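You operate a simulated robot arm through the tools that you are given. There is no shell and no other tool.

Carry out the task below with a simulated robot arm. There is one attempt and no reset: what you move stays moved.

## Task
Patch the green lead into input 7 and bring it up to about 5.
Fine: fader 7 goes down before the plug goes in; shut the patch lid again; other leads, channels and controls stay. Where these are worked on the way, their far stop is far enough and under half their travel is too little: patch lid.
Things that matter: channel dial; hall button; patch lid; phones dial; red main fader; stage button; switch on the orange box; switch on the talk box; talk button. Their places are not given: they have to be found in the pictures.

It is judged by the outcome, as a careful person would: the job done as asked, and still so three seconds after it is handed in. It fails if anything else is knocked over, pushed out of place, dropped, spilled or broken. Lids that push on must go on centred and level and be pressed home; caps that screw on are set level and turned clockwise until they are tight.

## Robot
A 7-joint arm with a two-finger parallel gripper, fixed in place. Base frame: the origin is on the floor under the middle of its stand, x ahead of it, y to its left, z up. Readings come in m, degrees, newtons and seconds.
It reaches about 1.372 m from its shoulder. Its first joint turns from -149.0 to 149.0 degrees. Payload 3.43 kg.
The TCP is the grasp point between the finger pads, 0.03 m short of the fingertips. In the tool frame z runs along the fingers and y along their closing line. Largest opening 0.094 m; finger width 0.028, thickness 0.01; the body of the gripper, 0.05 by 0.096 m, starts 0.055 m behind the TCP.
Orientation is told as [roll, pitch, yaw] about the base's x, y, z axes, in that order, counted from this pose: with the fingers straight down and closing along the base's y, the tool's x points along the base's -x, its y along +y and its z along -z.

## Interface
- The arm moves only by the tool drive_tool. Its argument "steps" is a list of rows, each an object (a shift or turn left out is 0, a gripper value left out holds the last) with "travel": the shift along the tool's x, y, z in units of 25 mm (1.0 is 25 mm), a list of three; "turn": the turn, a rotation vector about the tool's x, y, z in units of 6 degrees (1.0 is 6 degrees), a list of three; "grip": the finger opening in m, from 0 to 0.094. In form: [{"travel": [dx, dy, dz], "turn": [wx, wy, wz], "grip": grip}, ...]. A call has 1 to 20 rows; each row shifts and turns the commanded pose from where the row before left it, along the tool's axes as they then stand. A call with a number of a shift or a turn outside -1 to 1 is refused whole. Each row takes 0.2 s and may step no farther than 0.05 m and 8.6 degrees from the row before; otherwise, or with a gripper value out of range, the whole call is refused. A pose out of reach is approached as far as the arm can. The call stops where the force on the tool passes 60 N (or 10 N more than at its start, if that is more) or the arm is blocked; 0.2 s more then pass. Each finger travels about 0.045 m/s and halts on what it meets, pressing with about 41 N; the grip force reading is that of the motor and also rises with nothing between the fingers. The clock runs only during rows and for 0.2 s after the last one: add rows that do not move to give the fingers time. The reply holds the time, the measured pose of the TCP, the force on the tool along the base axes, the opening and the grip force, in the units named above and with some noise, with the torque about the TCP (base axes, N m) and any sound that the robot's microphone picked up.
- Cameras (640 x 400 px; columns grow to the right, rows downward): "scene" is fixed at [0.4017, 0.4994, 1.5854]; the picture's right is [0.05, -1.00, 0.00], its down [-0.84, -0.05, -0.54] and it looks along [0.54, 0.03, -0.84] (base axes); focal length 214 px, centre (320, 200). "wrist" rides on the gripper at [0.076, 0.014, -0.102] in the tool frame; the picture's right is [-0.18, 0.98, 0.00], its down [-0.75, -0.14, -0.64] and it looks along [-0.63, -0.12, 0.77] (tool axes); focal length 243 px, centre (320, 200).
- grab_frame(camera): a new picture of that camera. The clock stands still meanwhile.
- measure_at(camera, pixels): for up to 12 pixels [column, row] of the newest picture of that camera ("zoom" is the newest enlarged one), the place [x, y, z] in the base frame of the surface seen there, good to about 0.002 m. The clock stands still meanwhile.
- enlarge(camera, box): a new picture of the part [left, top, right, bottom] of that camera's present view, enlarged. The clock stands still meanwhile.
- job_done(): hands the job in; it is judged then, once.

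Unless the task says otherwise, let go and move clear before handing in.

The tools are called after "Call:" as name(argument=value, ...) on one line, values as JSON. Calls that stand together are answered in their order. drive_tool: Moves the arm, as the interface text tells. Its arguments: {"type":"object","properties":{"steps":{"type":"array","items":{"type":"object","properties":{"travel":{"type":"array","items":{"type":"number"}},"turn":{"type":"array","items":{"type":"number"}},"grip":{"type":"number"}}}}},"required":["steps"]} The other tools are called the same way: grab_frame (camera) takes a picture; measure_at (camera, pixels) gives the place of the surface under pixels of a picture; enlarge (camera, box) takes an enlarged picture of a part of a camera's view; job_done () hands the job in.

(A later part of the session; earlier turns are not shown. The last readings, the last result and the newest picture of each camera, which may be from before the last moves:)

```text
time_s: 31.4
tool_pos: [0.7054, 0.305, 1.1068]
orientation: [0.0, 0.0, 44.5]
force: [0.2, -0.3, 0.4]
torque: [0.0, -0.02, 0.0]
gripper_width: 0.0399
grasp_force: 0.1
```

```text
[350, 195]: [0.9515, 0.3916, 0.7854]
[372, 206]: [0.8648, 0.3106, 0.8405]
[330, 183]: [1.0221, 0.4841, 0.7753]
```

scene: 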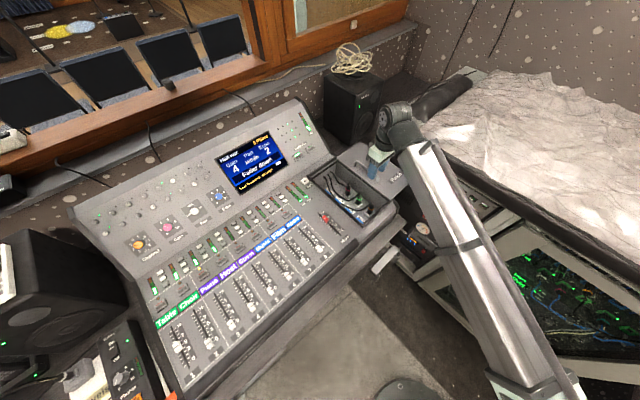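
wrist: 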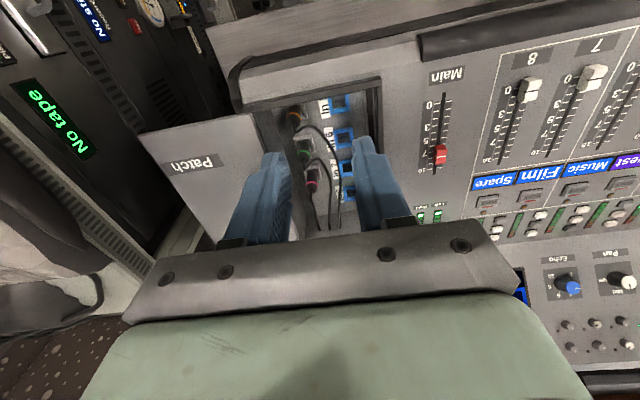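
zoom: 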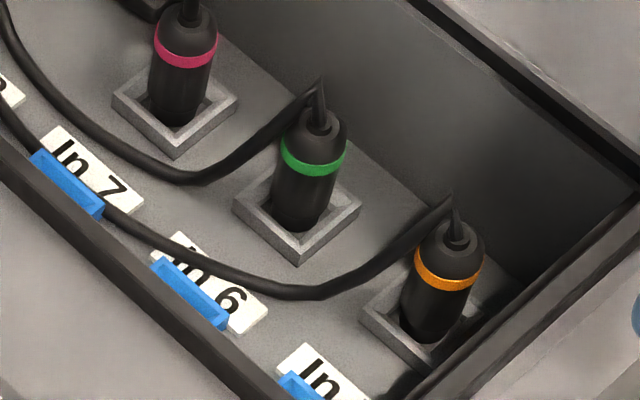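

Green plug axis is at about (0.9135,0.3593) with body from z≈0.783 to 0.844; floor at 0.776. Now I'll reposition to see the sockets between widely opened fingers.

Call:
drive_tool(steps=[{"travel": [-0.8, -0.23, 0.25], "grip": 0.09}, {"travel": [-0.8, -0.23, 0.25]}, {"travel": [-0.8, -0.23, 0.25]}, {"travel": [-0.8, -0.23, 0.25]}, {}])

Call:
grab_frame(camera="wrist")

Call:
enlarge(camera="wrist", box=[240, 30, 420, 210])

```text
time_s: 32.6
tool_pos: [0.7802, 0.3442, 1.0808]
orientation: [0.0, 0.0, 44.5]
force: [0.0, 0.3, -0.2]
torque: [-0.01, 0.02, -0.03]
gripper_width: 0.0899
grasp_force: 0.2
```

```text
taken
```

wrist: 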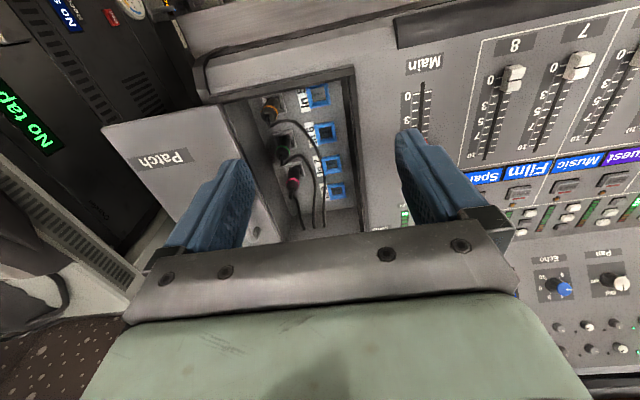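

```text
2.22 times, centred on (330, 120) of wrist
```

zoom: 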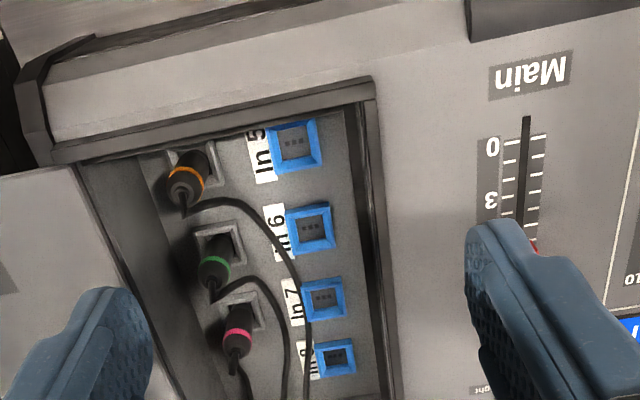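

Good view of sockets In 5–8; In 7 is at about wrist (331,165). Zooming more.

Call:
enlarge(camera="wrist", box=[270, 110, 370, 200])

```text
4.44 times, centred on (320, 155) of wrist
```

zoom: 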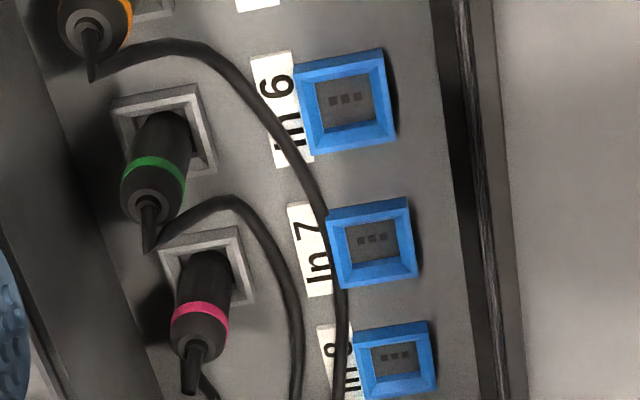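

Measuring the In 7 frame and recess corners, plus cable heights.

Call:
measure_at(camera="zoom", pixels=[[332, 216], [403, 202], [413, 270], [343, 283], [373, 240], [360, 239], [384, 238], [340, 220], [400, 210], [300, 250], [310, 220], [435, 300]])

Call:
measure_at(camera="wrist", pixels=[[325, 130], [318, 120], [334, 192], [339, 157], [299, 205], [350, 140], [347, 100], [362, 180], [312, 110], [320, 130]])

```text
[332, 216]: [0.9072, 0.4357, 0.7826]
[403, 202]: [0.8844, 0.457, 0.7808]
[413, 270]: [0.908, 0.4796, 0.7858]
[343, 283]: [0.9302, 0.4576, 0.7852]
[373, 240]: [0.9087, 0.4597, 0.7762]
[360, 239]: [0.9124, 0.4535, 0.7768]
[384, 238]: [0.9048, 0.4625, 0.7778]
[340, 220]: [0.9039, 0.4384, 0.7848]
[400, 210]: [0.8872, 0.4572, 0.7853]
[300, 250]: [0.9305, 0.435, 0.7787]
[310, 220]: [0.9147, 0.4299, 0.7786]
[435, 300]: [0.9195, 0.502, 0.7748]
```

```text
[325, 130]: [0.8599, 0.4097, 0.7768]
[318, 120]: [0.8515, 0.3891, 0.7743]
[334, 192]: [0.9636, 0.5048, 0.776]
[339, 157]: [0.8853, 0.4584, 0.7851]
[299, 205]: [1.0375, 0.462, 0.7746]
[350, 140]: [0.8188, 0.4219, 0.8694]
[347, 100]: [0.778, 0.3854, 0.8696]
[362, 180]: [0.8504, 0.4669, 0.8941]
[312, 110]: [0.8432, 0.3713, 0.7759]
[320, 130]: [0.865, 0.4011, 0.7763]
```

In 7's centre is about (0.908,0.458), frame top z≈0.785, recess ≈8 mm; left wall at r≈0.273. Gripping with the fingers closing along the desk's depth direction keeps clear of the cables, so I'll turn the tool −90° yaw at this height.

Call:
drive_tool(steps=[{"turn": [0, 0, 1], "grip": 0.045}, {"turn": [0, 0, 1]}, {"turn": [0, 0, 1]}, {"turn": [0, 0, 1]}, {"turn": [0, 0, 1]}, {"turn": [0, 0, 1]}, {"turn": [0, 0, 1]}, {"turn": [0, 0, 1]}, {"turn": [0, 0, 1]}, {"turn": [0, 0, 1]}, {"turn": [0, 0, 1]}, {"turn": [0, 0, 1]}, {"turn": [0, 0, 1]}, {"turn": [0, 0, 1]}, {"turn": [0, 0, 1]}])

Call:
enlarge(camera="scene", box=[320, 170, 390, 225])

```text
time_s: 35.8
tool_pos: [0.7801, 0.344, 1.0798]
orientation: [0.0, 0.0, -45.7]
force: [0.1, 0.4, 0.3]
torque: [-0.04, -0.04, 0.04]
gripper_width: 0.045
grasp_force: 0.0
```

```text
7.27 times, centred on (355, 198) of scene
```

zoom: 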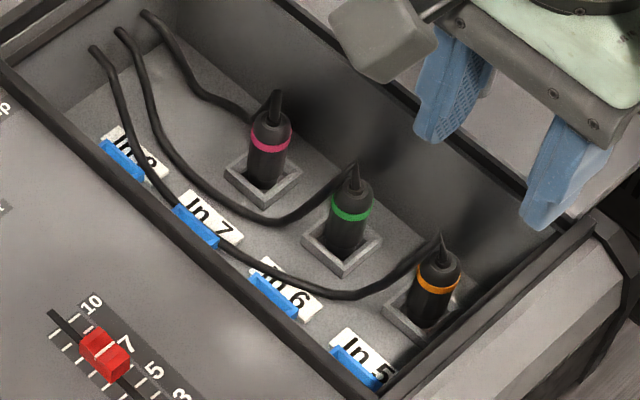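

Yaw is now −45.7°. Measuring the three plug tops and cable bend heights.

Call:
measure_at(camera="zoom", pixels=[[271, 120], [354, 192], [438, 262], [354, 168], [438, 240], [340, 175], [300, 212], [350, 210], [303, 240], [343, 275], [381, 242], [349, 235]])

```text
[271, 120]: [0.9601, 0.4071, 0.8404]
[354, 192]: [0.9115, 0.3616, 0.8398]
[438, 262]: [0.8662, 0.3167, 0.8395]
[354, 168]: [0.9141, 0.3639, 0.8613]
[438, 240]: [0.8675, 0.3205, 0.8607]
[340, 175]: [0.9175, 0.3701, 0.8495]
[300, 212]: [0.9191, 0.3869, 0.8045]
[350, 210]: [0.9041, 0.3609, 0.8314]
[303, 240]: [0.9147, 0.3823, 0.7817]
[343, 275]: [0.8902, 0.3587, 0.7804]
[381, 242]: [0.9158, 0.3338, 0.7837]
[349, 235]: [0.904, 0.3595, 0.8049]
```

Neighbour plugs are 66 mm away along the depth direction, so there's room. Moving above the green plug at (0.9135,0.3585), z≈0.955.

Call:
drive_tool(steps=[{"travel": [-0.555, 0.702, 0.5]}, {"travel": [-0.555, 0.702, 0.9]}, {"travel": [-0.555, 0.702, 0.9]}, {"travel": [-0.555, 0.702, 0.9]}, {"travel": [-0.555, 0.702, 0.9]}, {"travel": [-0.555, 0.702, 0.9]}, {}])

Call:
grab_frame(camera="wrist")

Call:
enlarge(camera="scene", box=[310, 140, 410, 230])

```text
time_s: 37.4
tool_pos: [0.9146, 0.3577, 0.9552]
orientation: [0.0, -0.1, -45.5]
force: [-0.2, 0.0, 0.1]
torque: [0.0, 0.02, -0.02]
gripper_width: 0.0449
grasp_force: 0.0
```

```text
taken
```

wrist: 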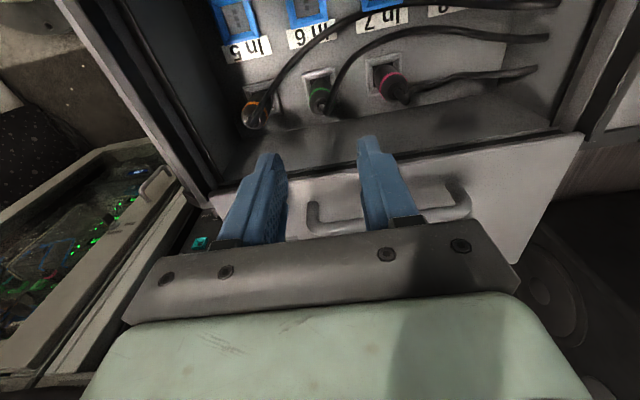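

```text
4.44 times, centred on (360, 185) of scene
```

zoom: 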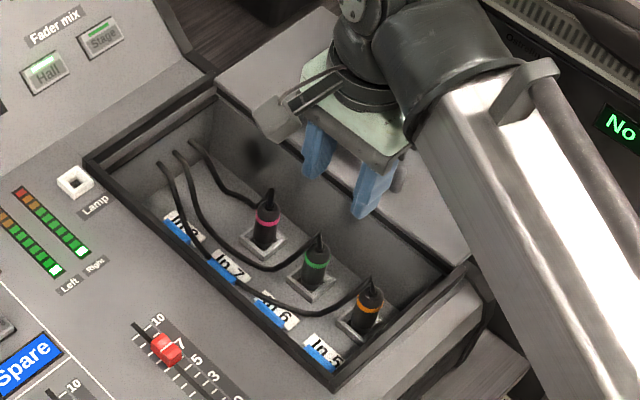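

The fingers are above the green plug; in the wrist view it's at (319,92). I'll measure it from this camera to fine-tune.

Call:
enlarge(camera="wrist", box=[270, 50, 370, 130])

```text
5.00 times, centred on (320, 90) of wrist
```

zoom: 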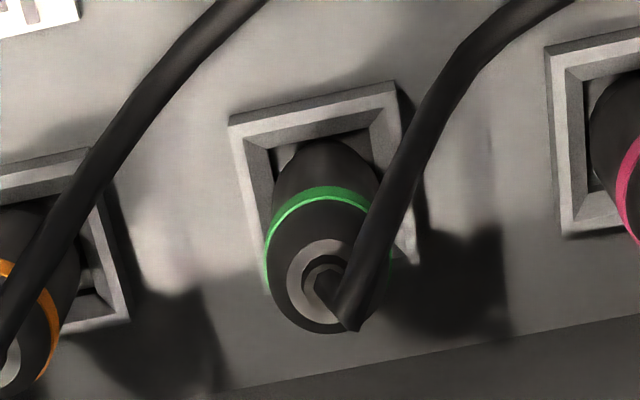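

The green cable leaves the plug top toward −r/+u (zoom (350,320)→(440,110)). I'll measure its 3D course relative to where the +u finger will sit.

Call:
measure_at(camera="zoom", pixels=[[350, 322], [352, 300], [368, 255], [385, 215], [400, 180], [420, 140], [445, 100], [480, 55], [325, 250], [300, 290], [325, 325], [290, 215]])

```text
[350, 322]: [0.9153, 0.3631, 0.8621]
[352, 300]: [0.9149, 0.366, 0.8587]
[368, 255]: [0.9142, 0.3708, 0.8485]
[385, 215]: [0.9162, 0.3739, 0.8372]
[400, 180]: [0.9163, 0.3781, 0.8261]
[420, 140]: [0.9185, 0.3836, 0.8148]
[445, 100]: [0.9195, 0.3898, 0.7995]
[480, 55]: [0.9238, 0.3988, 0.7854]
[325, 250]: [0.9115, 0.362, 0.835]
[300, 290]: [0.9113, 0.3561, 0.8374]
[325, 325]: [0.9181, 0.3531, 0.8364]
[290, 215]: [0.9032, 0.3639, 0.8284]
```

The plug axis is at (0.9146,0.3577) right under the TCP, but the cable leaves at 45° where the +u finger would sit. I'll turn the gripper 24° further so the cable exits between the fingers, and narrow the opening.

Call:
drive_tool(steps=[{"turn": [0, 0, 1], "grip": 0.036}, {"turn": [0, 0, 1]}, {"turn": [0, 0, 1]}, {"turn": [0, 0, 1]}, {}])

Call:
grab_frame(camera="wrist")

Call:
enlarge(camera="wrist", box=[250, 50, 390, 200])

```text
time_s: 38.6
tool_pos: [0.9139, 0.3571, 0.9565]
orientation: [0.1, 0.0, -69.6]
force: [0.9, -0.1, -0.5]
torque: [-0.01, 0.01, -0.02]
gripper_width: 0.0361
grasp_force: 0.0
```

```text
taken
```

wrist: 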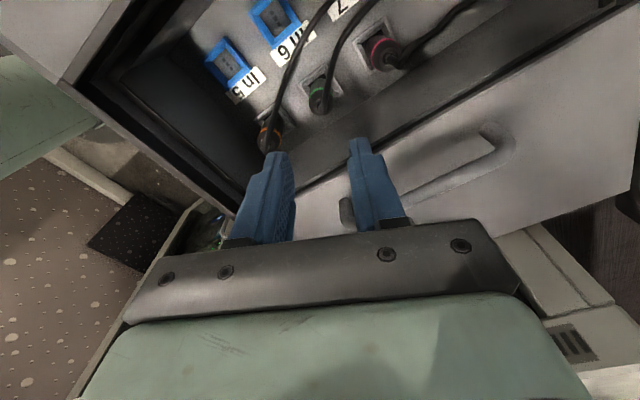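

```text
2.67 times, centred on (320, 125) of wrist
```

zoom: 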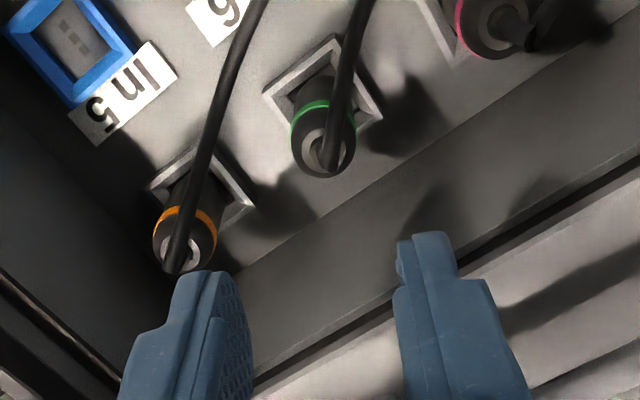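

The cable now runs straight between the fingers. Descending to z≈0.875 for a check.

Call:
drive_tool(steps=[{"travel": [0, 0.02, 0.8]}, {"travel": [0, 0.02, 0.8]}, {"travel": [0, 0, 0.8]}, {"travel": [0, 0, 0.8]}, {}])

Call:
grab_frame(camera="wrist")

Call:
enlarge(camera="scene", box=[310, 140, 410, 230])

```text
time_s: 39.8
tool_pos: [0.9124, 0.3595, 0.8769]
orientation: [0.2, 0.0, -69.5]
force: [-0.7, 0.0, 0.0]
torque: [-0.03, -0.01, -0.01]
gripper_width: 0.0363
grasp_force: 0.1
```

```text
taken
```

wrist: 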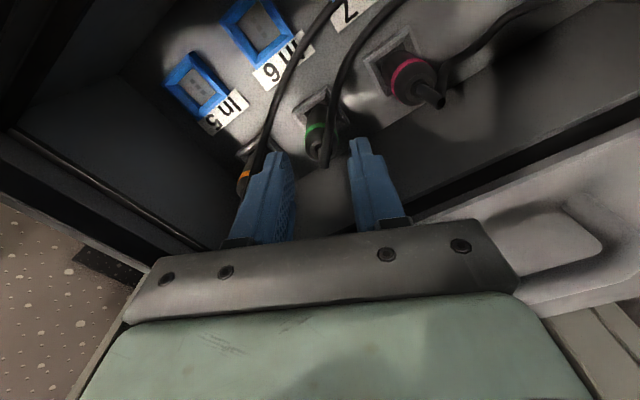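

```text
4.44 times, centred on (360, 185) of scene
```

zoom: 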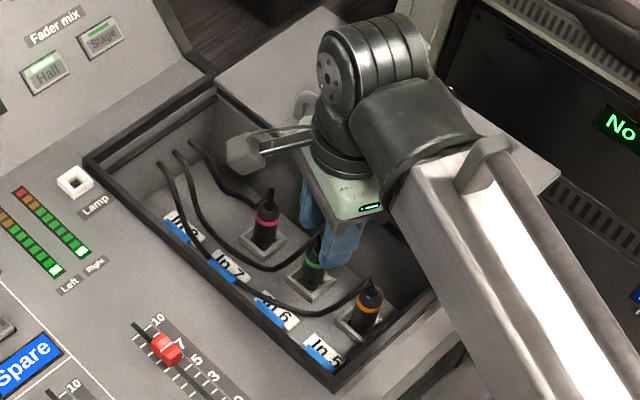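

Zooming the wrist view to check the plug's position between the fingers.

Call:
enlarge(camera="wrist", box=[250, 80, 400, 240])

```text
2.50 times, centred on (325, 160) of wrist
```

zoom: 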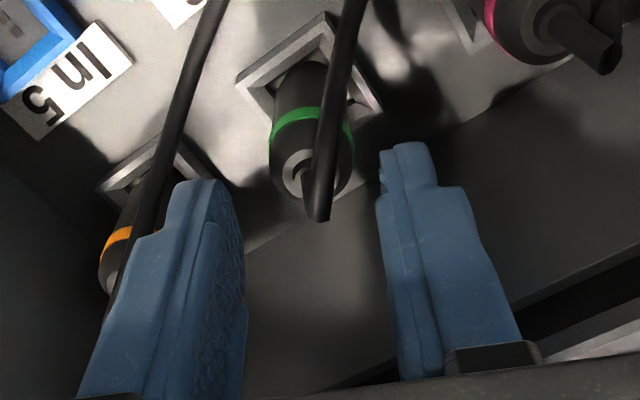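

The plug is centred between the fingers. Descending the last 35 mm and closing gently.

Call:
drive_tool(steps=[{"travel": [-0.06, 0, 0.5]}, {"travel": [0, 0, 0.5]}, {"travel": [0, 0, 0.38]}, {}, {"grip": 0.0}, {}, {}, {}, {}])

Call:
enlarge(camera="wrist", box=[250, 80, 400, 240])

Call:
enlarge(camera="scene", box=[310, 140, 410, 230])

```text
time_s: 41.8
tool_pos: [0.915, 0.3583, 0.842]
orientation: [0.1, 0.0, -69.5]
force: [17.2, 5.7, 4.7]
torque: [0.0, 0.0, -0.07]
gripper_width: 0.0275
grasp_force: 41.3
```

```text
2.50 times, centred on (325, 160) of wrist
```

zoom: 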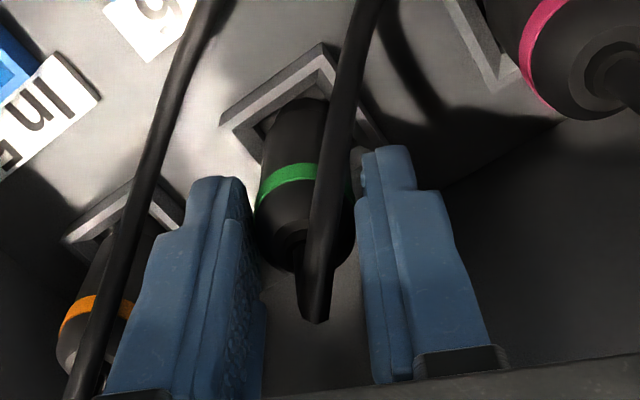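

```text
4.44 times, centred on (360, 185) of scene
```

zoom: 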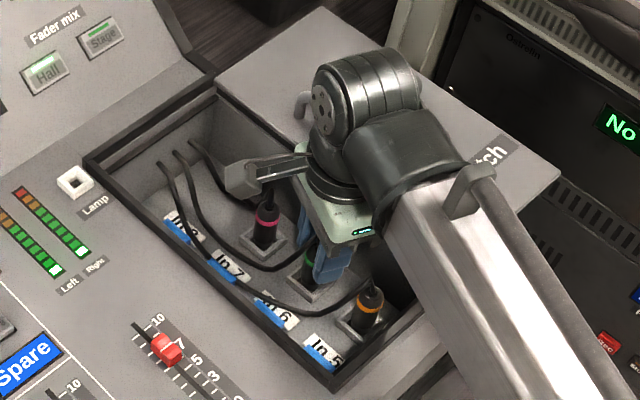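

The fingers closed on the plug (27.5 mm, 41 N) with a 18 N lateral load; I'll shift ~1 mm to relieve it, then lift a little.

Call:
drive_tool(steps=[{"travel": [0, 0.04, 0]}, {}, {"travel": [0, 0, -0.2]}, {"travel": [0, 0, -0.2]}])

Call:
enlarge(camera="wrist", box=[250, 80, 400, 240])

Call:
enlarge(camera="scene", box=[330, 170, 390, 220])

```text
time_s: 42.8
tool_pos: [0.9134, 0.356, 0.852]
orientation: [-0.1, 0.1, -69.5]
force: [-0.9, -0.1, -1.0]
torque: [-0.02, -0.02, -0.01]
gripper_width: 0.0274
grasp_force: 41.0
```

```text
2.50 times, centred on (325, 160) of wrist
```

zoom: 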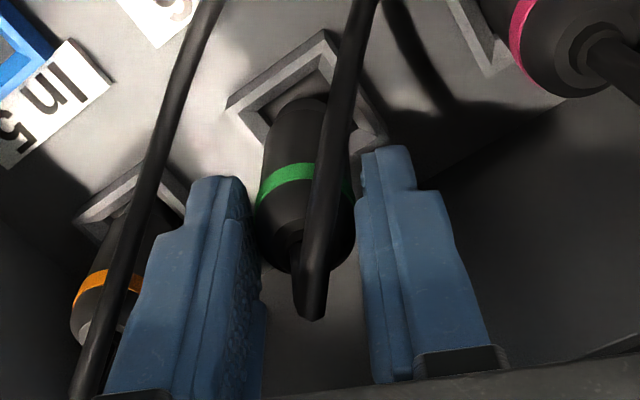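

```text
8.00 times, centred on (360, 195) of scene
```

zoom: 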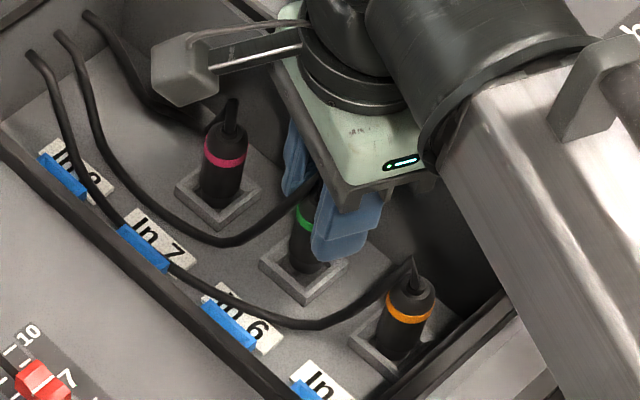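

The plug came up with the gripper (forces near zero). Lifting further to see its bottom.

Call:
drive_tool(steps=[{"travel": [0, 0, -0.5]}, {"travel": [0, 0, -0.5]}, {"travel": [0, 0, -0.5]}, {"travel": [0, 0, -0.3]}, {}])

Call:
enlarge(camera="wrist", box=[220, 60, 420, 220])

Call:
enlarge(camera="scene", box=[330, 170, 390, 220])

```text
time_s: 44.0
tool_pos: [0.9146, 0.3588, 0.8974]
orientation: [0.0, 0.0, -69.5]
force: [-0.5, 0.1, -0.7]
torque: [0.0, 0.05, 0.02]
gripper_width: 0.0276
grasp_force: 41.1
```

```text
2.50 times, centred on (320, 140) of wrist
```

zoom: 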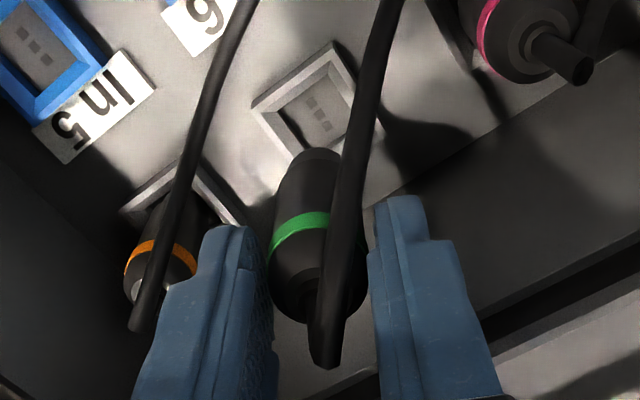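

```text
8.00 times, centred on (360, 195) of scene
```

zoom: 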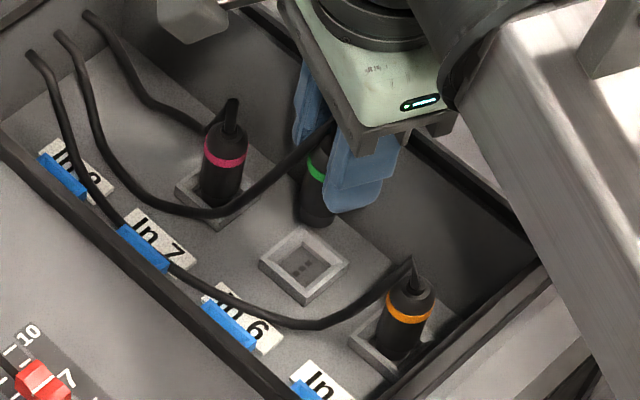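

The plug is clear of its holder, which has the same square recess and 3-hole layout (same orientation) as the sockets. I'll measure the empty holder precisely so the shift to In 7 is exact.

Call:
measure_at(camera="zoom", pixels=[[264, 262], [304, 231], [343, 263], [302, 297], [278, 263], [328, 263], [303, 243], [303, 280], [303, 264]])

Call:
grab_frame(camera="wrist")

```text
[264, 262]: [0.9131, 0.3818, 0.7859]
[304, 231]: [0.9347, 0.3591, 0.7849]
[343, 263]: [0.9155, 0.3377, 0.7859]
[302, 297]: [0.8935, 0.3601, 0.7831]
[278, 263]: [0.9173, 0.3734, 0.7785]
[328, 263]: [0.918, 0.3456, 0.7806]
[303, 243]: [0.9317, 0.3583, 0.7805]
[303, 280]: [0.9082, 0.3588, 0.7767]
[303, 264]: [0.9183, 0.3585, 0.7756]
```

```text
taken
```

wrist: 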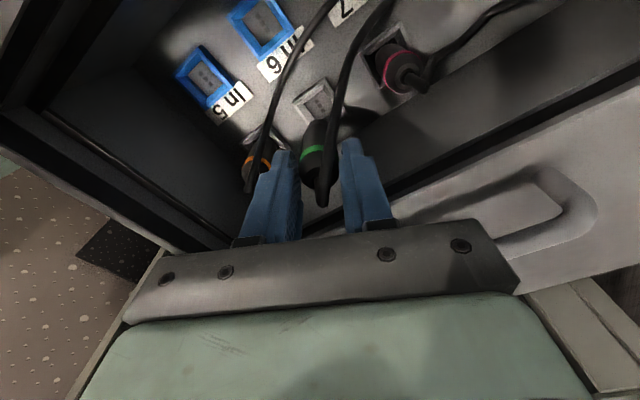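

The empty holder centre is (0.914,0.360); In 7 is at (0.908,0.458). I'll translate the plug by that offset at this height, then compare In 7's position in the wrist view with where the holder shows now (zoom corners (331,40),(250,105)).

Call:
drive_tool(steps=[{"travel": [0.752, 0.226, 0]}, {"travel": [0.752, 0.226, 0]}, {"travel": [0.752, 0.226, 0]}, {"travel": [0.752, 0.226, 0]}, {"travel": [0.752, 0.226, 0]}, {}, {}])

Call:
enlarge(camera="wrist", box=[220, 60, 420, 220])

Call:
enlarge(camera="scene", box=[320, 160, 390, 220])

```text
time_s: 45.6
tool_pos: [0.9077, 0.4551, 0.8967]
orientation: [0.1, 0.1, -69.5]
force: [-0.3, 0.7, -1.0]
torque: [-0.01, 0.0, -0.01]
gripper_width: 0.0274
grasp_force: 40.7
```

```text
2.50 times, centred on (320, 140) of wrist
```

zoom: 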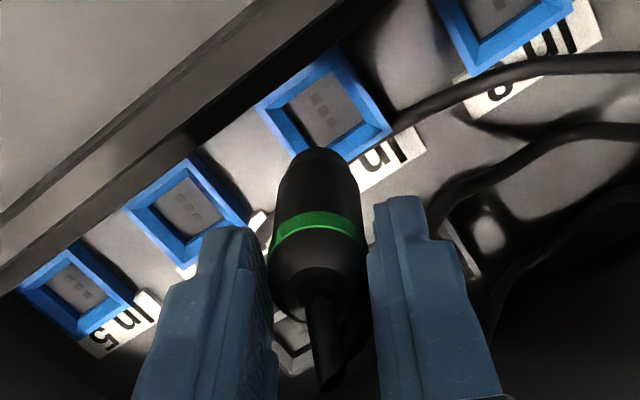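

```text
6.67 times, centred on (355, 190) of scene
```

zoom: 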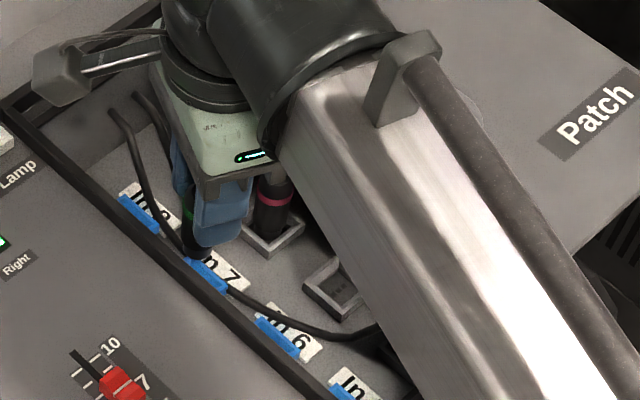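

In 7 sits beneath the plug, within ~2 mm of where the holder appeared. I'll zoom in more and measure to refine the alignment.

Call:
enlarge(camera="wrist", box=[285, 90, 365, 150])

```text
6.67 times, centred on (325, 120) of wrist
```

zoom: 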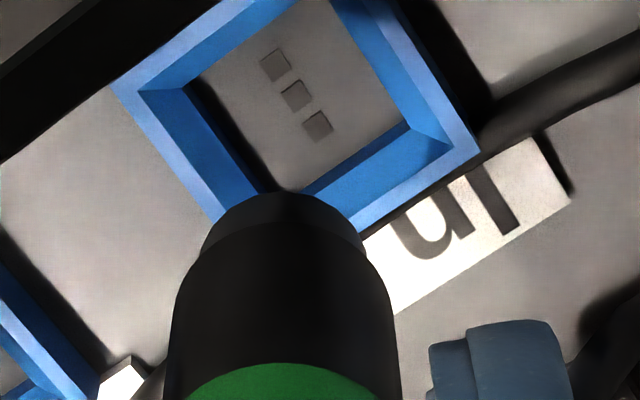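

Comparing corner pixels, In 7 seems offset by about (−2.5 mm tool x, +1.5 mm tool y). I'll cross-check with direct measurements of In 7 in this view.

Call:
measure_at(camera="zoom", pixels=[[120, 92], [475, 148], [160, 150], [420, 185], [150, 95], [445, 140], [275, 65], [297, 96], [317, 124], [213, 210], [350, 220]])

Call:
grab_frame(camera="wrist")

```text
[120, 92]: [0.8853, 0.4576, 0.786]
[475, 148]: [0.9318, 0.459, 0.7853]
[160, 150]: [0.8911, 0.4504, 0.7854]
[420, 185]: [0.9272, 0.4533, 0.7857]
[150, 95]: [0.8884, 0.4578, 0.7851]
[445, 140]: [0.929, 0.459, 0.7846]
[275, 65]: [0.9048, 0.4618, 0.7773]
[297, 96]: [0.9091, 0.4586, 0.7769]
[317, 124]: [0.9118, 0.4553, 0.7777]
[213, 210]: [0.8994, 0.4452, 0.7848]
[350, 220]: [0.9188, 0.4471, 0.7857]
```

```text
taken
```

wrist: 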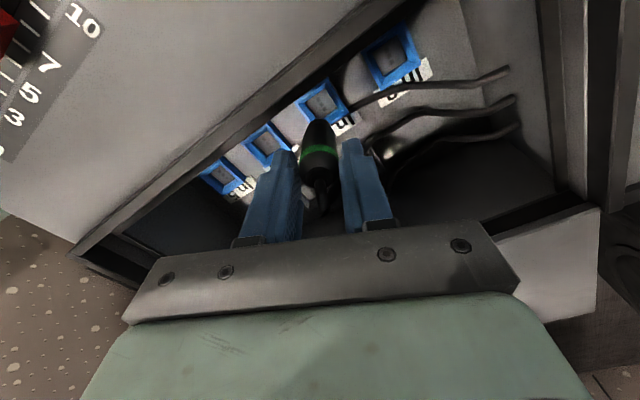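

In 7's measured centre is about (0.9086,0.4584). To compare with the plug axis in the same camera, I'll measure the plug's nose and sides.

Call:
enlarge(camera="wrist", box=[290, 100, 350, 190])

```text
4.44 times, centred on (320, 145) of wrist
```

zoom: 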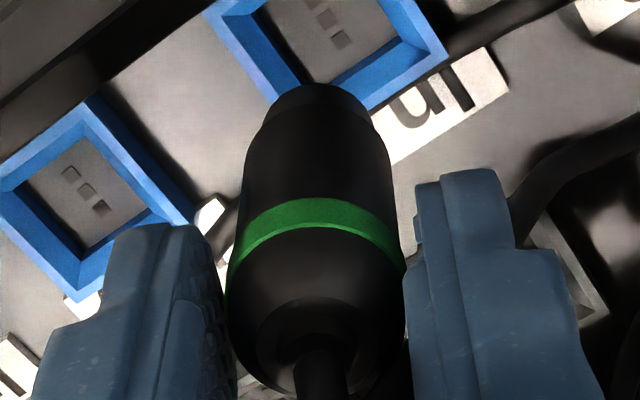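

Call:
measure_at(camera="zoom", pixels=[[320, 90], [320, 110], [270, 118], [370, 118], [320, 140], [250, 160], [386, 160], [320, 180], [320, 210], [320, 260], [236, 230], [400, 235]])

```text
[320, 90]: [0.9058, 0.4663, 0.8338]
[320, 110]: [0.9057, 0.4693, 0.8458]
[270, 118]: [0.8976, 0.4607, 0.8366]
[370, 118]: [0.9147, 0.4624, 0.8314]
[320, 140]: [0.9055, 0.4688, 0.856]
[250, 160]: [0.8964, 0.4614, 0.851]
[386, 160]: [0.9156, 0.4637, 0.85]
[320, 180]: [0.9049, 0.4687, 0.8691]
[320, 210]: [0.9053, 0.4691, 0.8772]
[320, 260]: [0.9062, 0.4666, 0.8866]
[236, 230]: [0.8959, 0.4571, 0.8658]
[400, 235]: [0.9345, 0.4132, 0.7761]
```

The two estimates disagree by a few mm along one axis, so I'll go back exactly over the empty holder and take the same high-zoom picture as a reference.

Call:
drive_tool(steps=[{"travel": [-0.752, -0.226, 0]}, {"travel": [-0.752, -0.226, 0]}, {"travel": [-0.752, -0.226, 0]}, {"travel": [-0.752, -0.226, 0]}, {"travel": [-0.752, -0.226, 0]}, {}, {}])

Call:
enlarge(camera="wrist", box=[285, 90, 365, 150])

```text
time_s: 47.2
tool_pos: [0.9159, 0.3564, 0.8975]
orientation: [0.0, -0.1, -69.5]
force: [-1.3, 0.0, -0.5]
torque: [-0.03, 0.03, 0.0]
gripper_width: 0.0274
grasp_force: 41.5
```

```text
6.67 times, centred on (325, 120) of wrist
```

zoom: 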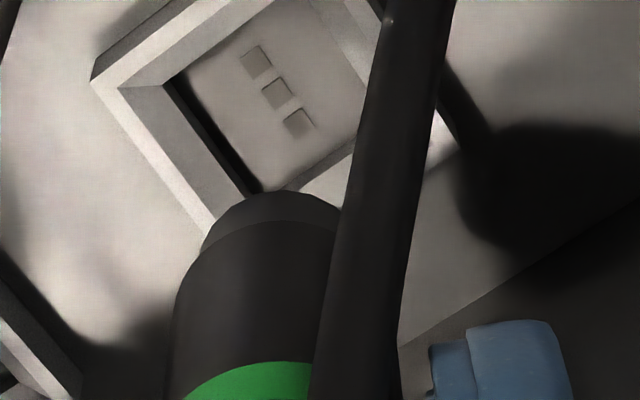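

Reference: holder dots at zoom (257,63),(276,94),(298,122) versus In 7 earlier (275,65),(297,96),(317,124) — so about +2.4 mm tool y and −0.8 mm tool x more. Returning to In 7 with that correction.

Call:
drive_tool(steps=[{"travel": [0.7456, 0.2452, 0]}, {"travel": [0.7456, 0.2452, 0]}, {"travel": [0.7456, 0.2452, 0]}, {"travel": [0.7456, 0.2452, 0]}, {"travel": [0.7456, 0.2452, 0]}, {}, {}])

Call:
enlarge(camera="wrist", box=[285, 90, 365, 150])

```text
time_s: 48.8
tool_pos: [0.9111, 0.4546, 0.8966]
orientation: [-0.1, 0.0, -69.5]
force: [1.1, -0.1, -1.0]
torque: [-0.02, -0.01, -0.03]
gripper_width: 0.0273
grasp_force: 40.9
```

```text
6.67 times, centred on (325, 120) of wrist
```

zoom: 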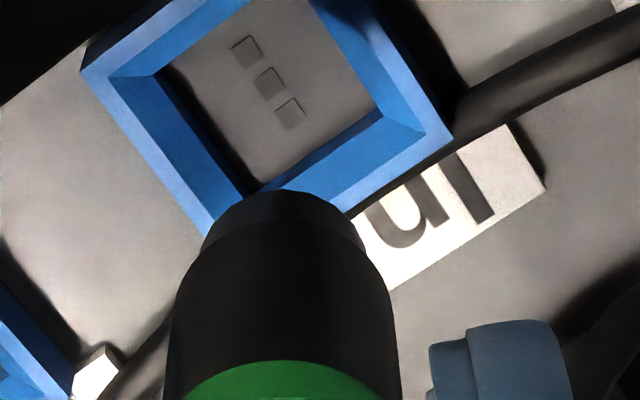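

The dots now sit at (246,51),(269,82),(289,113), about 10 zoom-pixels past the reference; correcting by +1.5 mm tool x and −1.0 mm tool y.

Call:
drive_tool(steps=[{"travel": [0.062, -0.04, 0]}, {}, {}])

Call:
enlarge(camera="wrist", box=[285, 90, 365, 150])

```text
time_s: 49.6
tool_pos: [0.9088, 0.4566, 0.8966]
orientation: [0.0, 0.0, -69.5]
force: [0.0, -0.3, -0.2]
torque: [0.02, 0.0, -0.04]
gripper_width: 0.0274
grasp_force: 41.3
```

```text
6.67 times, centred on (325, 120) of wrist
```

zoom: 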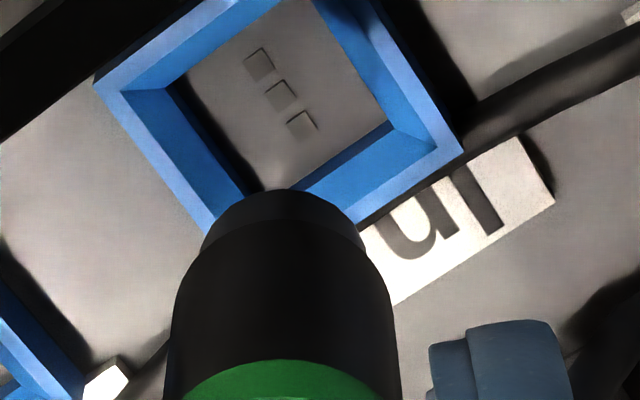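

Now the dots match the reference within ~3 zoom-pixels (≈0.4 mm). Lowering 38 mm so the nose is just above the frame, then checking.

Call:
drive_tool(steps=[{"travel": [0, 0, 0.4]}, {"travel": [0, 0, 0.4]}, {"travel": [0, 0, 0.4]}, {"travel": [0, 0, 0.32]}, {}])

Call:
grab_frame(camera="wrist")

Call:
enlarge(camera="wrist", box=[260, 80, 380, 180])

Call:
enlarge(camera="scene", box=[320, 160, 390, 220])

```text
time_s: 50.8
tool_pos: [0.9093, 0.4564, 0.859]
orientation: [0.0, 0.0, -69.5]
force: [0.3, -0.5, 0.2]
torque: [-0.03, -0.01, 0.02]
gripper_width: 0.0274
grasp_force: 40.9
```

```text
taken
```

wrist: 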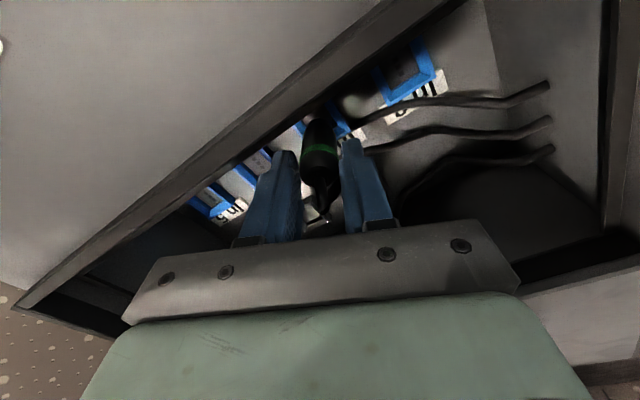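

```text
4.00 times, centred on (320, 130) of wrist
```

zoom: 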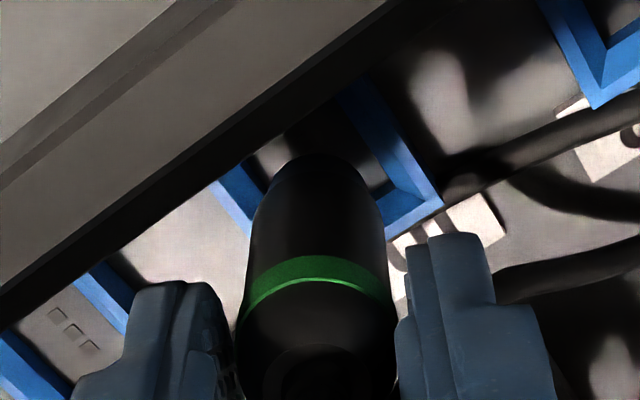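

```text
6.67 times, centred on (355, 190) of scene
```

zoom: 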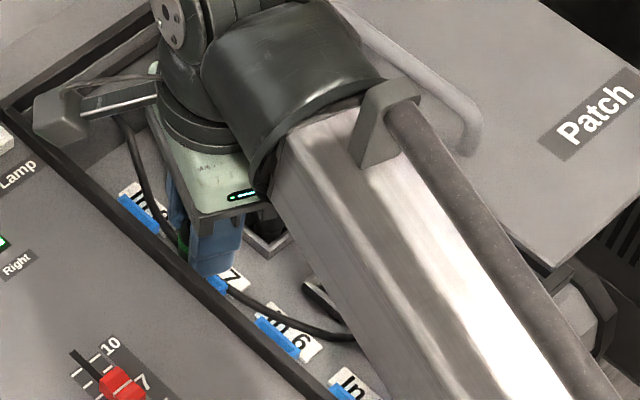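

The nose is just above the socket frame and centred. Lowering slowly into the socket.

Call:
drive_tool(steps=[{"travel": [0, 0, 0.15]}, {"travel": [0, 0, 0.15]}, {"travel": [0, 0, 0.15]}])

```text
time_s: 51.6
tool_pos: [0.9094, 0.4551, 0.8467]
orientation: [0.1, -0.1, -69.6]
force: [0.4, 0.8, 0.2]
torque: [-0.01, 0.01, 0.0]
gripper_width: 0.0272
grasp_force: 41.0
```

No force at z=0.8467, so the nose has entered the frame. Continuing to press in.

Call:
drive_tool(steps=[{"travel": [0, 0, 0.1]}, {"travel": [0, 0, 0.1]}, {"travel": [0, 0, 0.06]}])

Call:
enlarge(camera="wrist", box=[260, 80, 380, 180])

```text
time_s: 52.4
tool_pos: [0.9112, 0.4564, 0.8426]
orientation: [0.2, 0.1, -69.5]
force: [2.8, 3.0, 34.6]
torque: [-0.04, 0.46, -0.11]
gripper_width: 0.0276
grasp_force: 41.2
```

```text
4.00 times, centred on (320, 130) of wrist
```

zoom: 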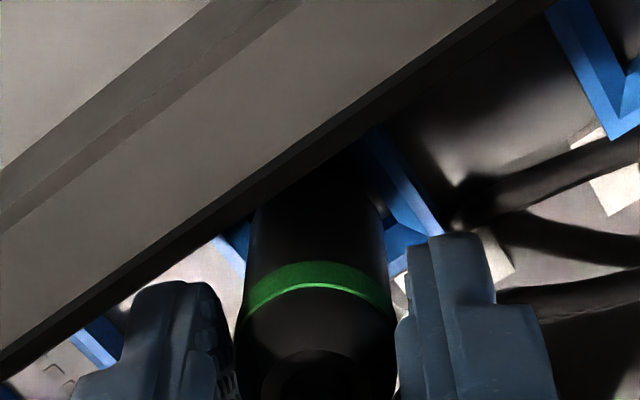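

Upward force of 35 N at z=0.8426, which equals the parked (seated) height. I'll press a bit more to make sure it's home.

Call:
drive_tool(steps=[{"travel": [0, 0, 0.06]}, {}])

Call:
grab_frame(camera="scene")

```text
time_s: 53.0
tool_pos: [0.9109, 0.4544, 0.8412]
orientation: [0.2, 0.1, -69.6]
force: [6.5, 5.4, 55.4]
torque: [-0.16, 0.91, -0.09]
gripper_width: 0.0273
grasp_force: 41.6
```

```text
taken
```

scene: 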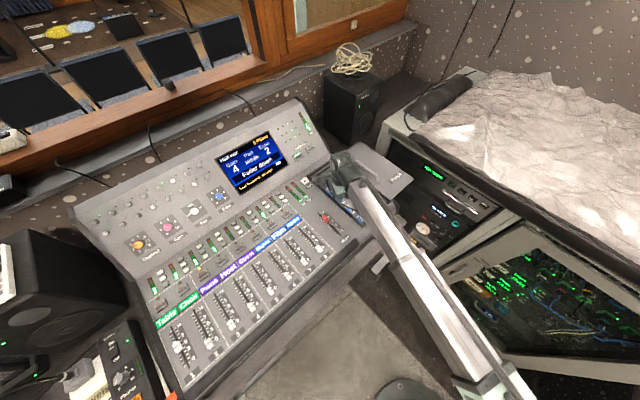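

55 N reached, firmly bottomed. I'll relax the push, open the fingers and rise straight up to inspect.

Call:
drive_tool(steps=[{"travel": [0, 0, -0.08]}, {"grip": 0.042}, {}, {}, {}, {"travel": [0, 0, -0.4]}, {"travel": [0, 0, -0.8]}, {"travel": [0, 0, -0.8]}, {"travel": [0, 0, -0.8]}, {}])

Call:
grab_frame(camera="wrist")

Call:
enlarge(camera="wrist", box=[250, 60, 390, 180])

Call:
enlarge(camera="scene", box=[320, 160, 390, 220])

```text
time_s: 55.2
tool_pos: [0.9099, 0.4566, 0.9097]
orientation: [0.0, 0.0, -69.5]
force: [-0.4, 0.0, 0.4]
torque: [0.0, -0.01, -0.01]
gripper_width: 0.042
grasp_force: 0.0
```

```text
taken
```

wrist: 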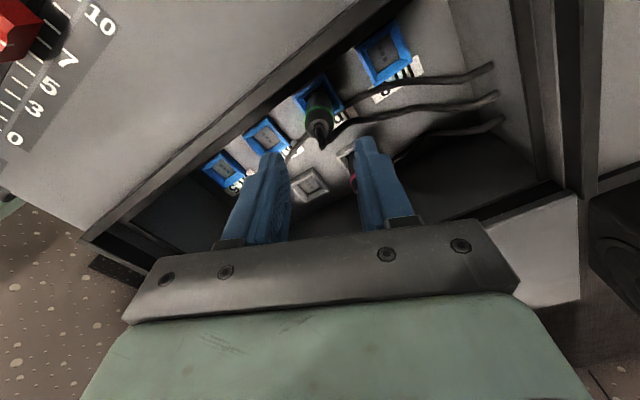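

```text
3.33 times, centred on (320, 120) of wrist
```

zoom: 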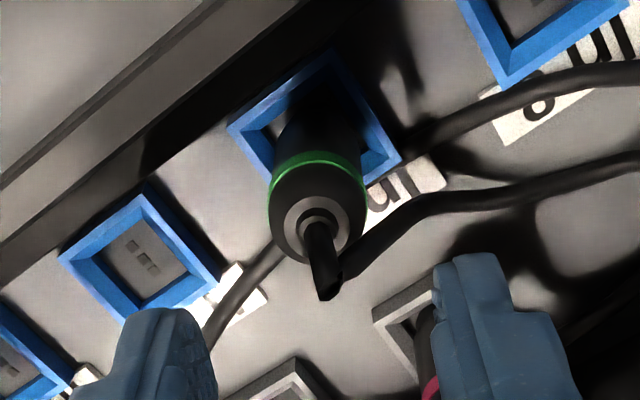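

```text
6.67 times, centred on (355, 190) of scene
```

zoom: 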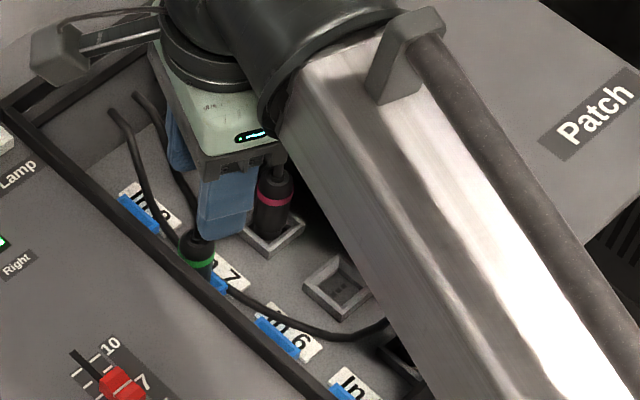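

The plug stands in In 7. I'll check its seated height against the parked height (flat top was z≈0.836).

Call:
drive_tool(steps=[{"travel": [0.4, 0, -0.8]}, {"travel": [0.4, 0, -0.8]}, {"travel": [0.4, 0, -0.8]}, {}])

Call:
enlarge(camera="wrist", box=[250, 60, 390, 180])

```text
time_s: 56.2
tool_pos: [0.9017, 0.4857, 0.9719]
orientation: [0.0, 0.0, -69.5]
force: [0.4, 0.2, -0.9]
torque: [0.01, 0.04, 0.0]
gripper_width: 0.042
grasp_force: 0.0
```

```text
3.33 times, centred on (320, 120) of wrist
```

zoom: 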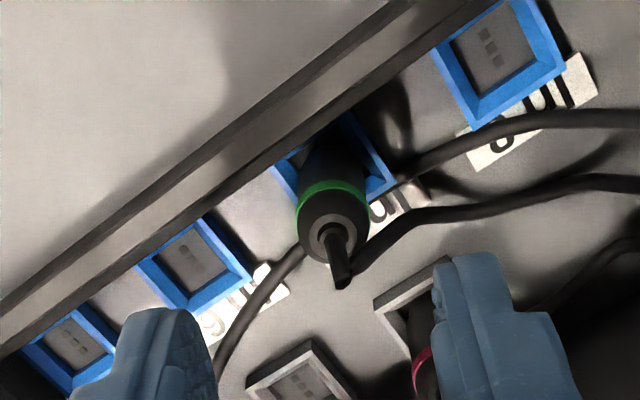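

Call:
measure_at(camera="zoom", pixels=[[318, 232], [333, 218], [355, 240], [320, 248], [333, 200], [333, 178], [341, 285], [300, 195], [366, 205], [300, 370], [385, 190]])

```text
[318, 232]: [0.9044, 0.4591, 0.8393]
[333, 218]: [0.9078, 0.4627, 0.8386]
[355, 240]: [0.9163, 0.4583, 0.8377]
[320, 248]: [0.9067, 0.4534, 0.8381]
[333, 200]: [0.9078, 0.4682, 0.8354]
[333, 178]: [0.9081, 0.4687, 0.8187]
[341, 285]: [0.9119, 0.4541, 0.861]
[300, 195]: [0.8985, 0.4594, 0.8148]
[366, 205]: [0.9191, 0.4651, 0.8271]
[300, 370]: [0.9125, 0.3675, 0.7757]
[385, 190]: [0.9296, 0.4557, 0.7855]
```

Flat top z≈0.838 and boot top 0.861, the same as when parked, so the plug is fully seated and upright. Now I'll rise and turn back to yaw 44.5° to grip the lid handle.

Call:
drive_tool(steps=[{"travel": [0, 0, -0.8]}, {"travel": [0, 0, -0.8], "turn": [0, 0, -1]}, {"travel": [0, 0, -0.8], "turn": [0, 0, -1]}, {"turn": [0, 0, -1]}, {"turn": [0, 0, -1]}, {"turn": [0, 0, -1]}, {"turn": [0, 0, -1]}, {"turn": [0, 0, -1]}, {"turn": [0, 0, -1]}, {"turn": [0, 0, -1]}, {"turn": [0, 0, -1]}, {"turn": [0, 0, -1]}, {"turn": [0, 0, -1]}, {"turn": [0, 0, -1]}, {"turn": [0, 0, -1]}, {"turn": [0, 0, -1]}, {"turn": [0, 0, -1]}, {"turn": [0, 0, -1]}, {"turn": [0, 0, -1]}, {"turn": [0, 0, -1]}])

Call:
grab_frame(camera="scene")

```text
time_s: 60.4
tool_pos: [0.8986, 0.4845, 1.0301]
orientation: [-0.1, 0.0, 44.5]
force: [-0.3, 0.0, 0.1]
torque: [0.03, 0.0, -0.04]
gripper_width: 0.0417
grasp_force: 0.1
```

```text
taken
```

scene: 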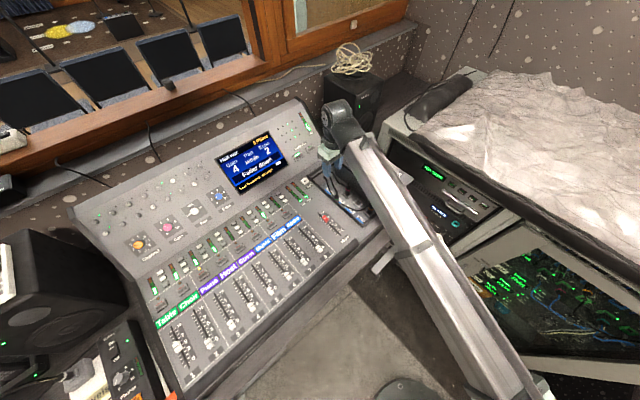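

Back at yaw 44.5°. Moving over the slid-out handle at r≈0.447.

Call:
drive_tool(steps=[{"travel": [0.255, -0.93, 0]}, {"travel": [0.255, -0.93, 0]}, {"travel": [0.255, -0.93, 0]}, {"travel": [0.255, -0.93, 0]}, {"travel": [0.255, -0.93, 0]}, {"travel": [0.255, -0.93, 0]}, {"travel": [0.255, -0.93, 0]}, {}])

Call:
grab_frame(camera="wrist")

Call:
enlarge(camera="scene", box=[310, 140, 420, 230])

```text
time_s: 62.2
tool_pos: [0.9805, 0.3373, 1.0332]
orientation: [0.0, 0.0, 44.5]
force: [-0.7, -1.3, 1.2]
torque: [0.01, 0.0, -0.02]
gripper_width: 0.0419
grasp_force: 0.1
```

```text
taken
```

wrist: 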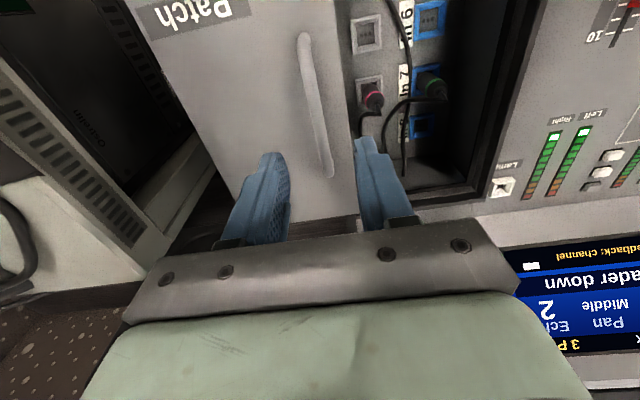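

```text
4.44 times, centred on (365, 185) of scene
```

zoom: 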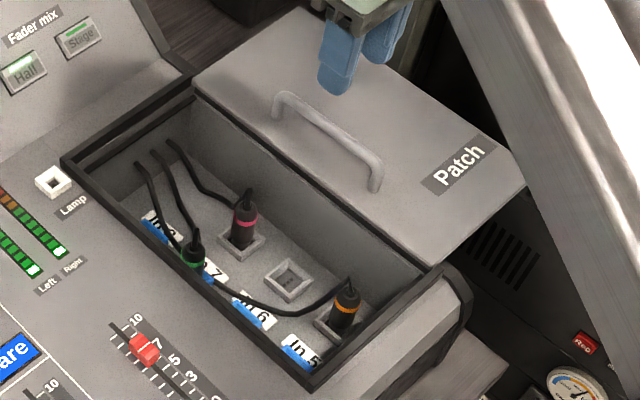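

The green plug is in the socket by the "In 7" label (wrist (430,85)), In 6 and In 8 stay empty. Measuring the handle bar's line.

Call:
measure_at(camera="wrist", pixels=[[306, 60], [315, 100], [322, 130], [328, 165]])

```text
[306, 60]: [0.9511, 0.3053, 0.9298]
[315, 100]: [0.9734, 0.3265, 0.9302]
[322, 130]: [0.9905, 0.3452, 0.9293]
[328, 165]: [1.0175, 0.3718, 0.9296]
```

Bar at r≈0.4485; TCP at 0.4466. Shifting 2 mm, descending and gripping.

Call:
drive_tool(steps=[{"travel": [0, -0.08, 0.7]}, {"travel": [0, 0, 0.7]}, {"travel": [0, 0, 0.7]}, {"travel": [0, 0, 0.7]}, {"travel": [0, 0, 0.7]}, {"travel": [0, 0, 0.4]}, {"grip": 0.005}, {}, {}, {}, {}])

```text
time_s: 64.6
tool_pos: [0.9826, 0.3356, 0.9329]
orientation: [0.1, 0.0, 44.4]
force: [-1.5, 0.7, -1.5]
torque: [0.06, 0.0, 0.79]
gripper_width: 0.0105
grasp_force: 44.3
```

Gripped. Sliding the lid back left toward closed.

Call:
drive_tool(steps=[{"travel": [0, 0.42, 0]}, {"travel": [0, 0.42, 0]}, {"travel": [0, 0.42, 0]}, {"travel": [0, 0.42, 0]}, {"travel": [0, 0.42, 0]}, {"travel": [0, 0.42, 0]}, {"travel": [0, 0.42, 0]}, {"travel": [0, 0.42, 0]}, {"travel": [0, 0.42, 0]}, {"travel": [0, 0.42, 0]}, {"travel": [0, 0.42, 0]}, {"travel": [0, 0.42, 0]}, {"travel": [0, 0.42, 0]}, {"travel": [0, 0.42, 0]}])

Call:
grab_frame(camera="wrist")

```text
time_s: 67.6
tool_pos: [0.8776, 0.4404, 0.9333]
orientation: [0.0, 0.1, 44.5]
force: [-16.8, -17.6, -11.7]
torque: [0.59, -0.47, 0.82]
gripper_width: 0.0106
grasp_force: 44.5
```

```text
taken
```

wrist: 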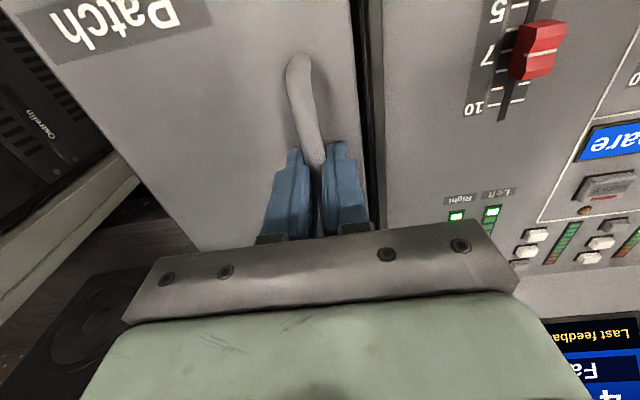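

Nearly closed (r≈0.301), with some side load along the handle; I'll relieve it and push the last ~7 mm to the stop.

Call:
drive_tool(steps=[{"travel": [0.05, 0, 0]}, {"travel": [0.02, 0.1, 0]}, {"travel": [0, 0.1, 0]}, {"travel": [0, 0.1, 0]}, {}])

Call:
enlarge(camera="wrist", box=[260, 0, 460, 240])

```text
time_s: 68.8
tool_pos: [0.8734, 0.4438, 0.9342]
orientation: [0.1, 0.0, 44.5]
force: [-4.3, -8.3, -6.5]
torque: [-0.86, 0.76, 0.83]
gripper_width: 0.0103
grasp_force: 44.0
```

```text
1.67 times, centred on (360, 120) of wrist
```

zoom: 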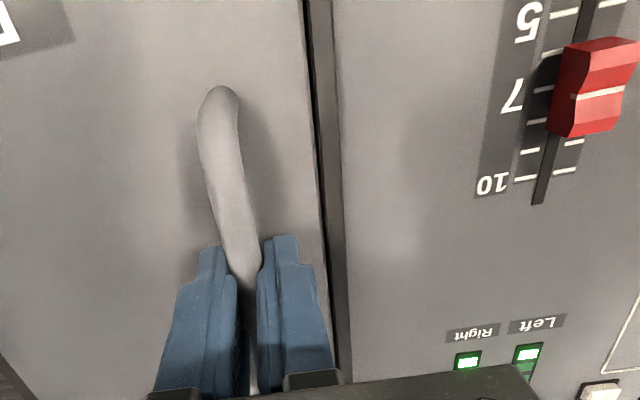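

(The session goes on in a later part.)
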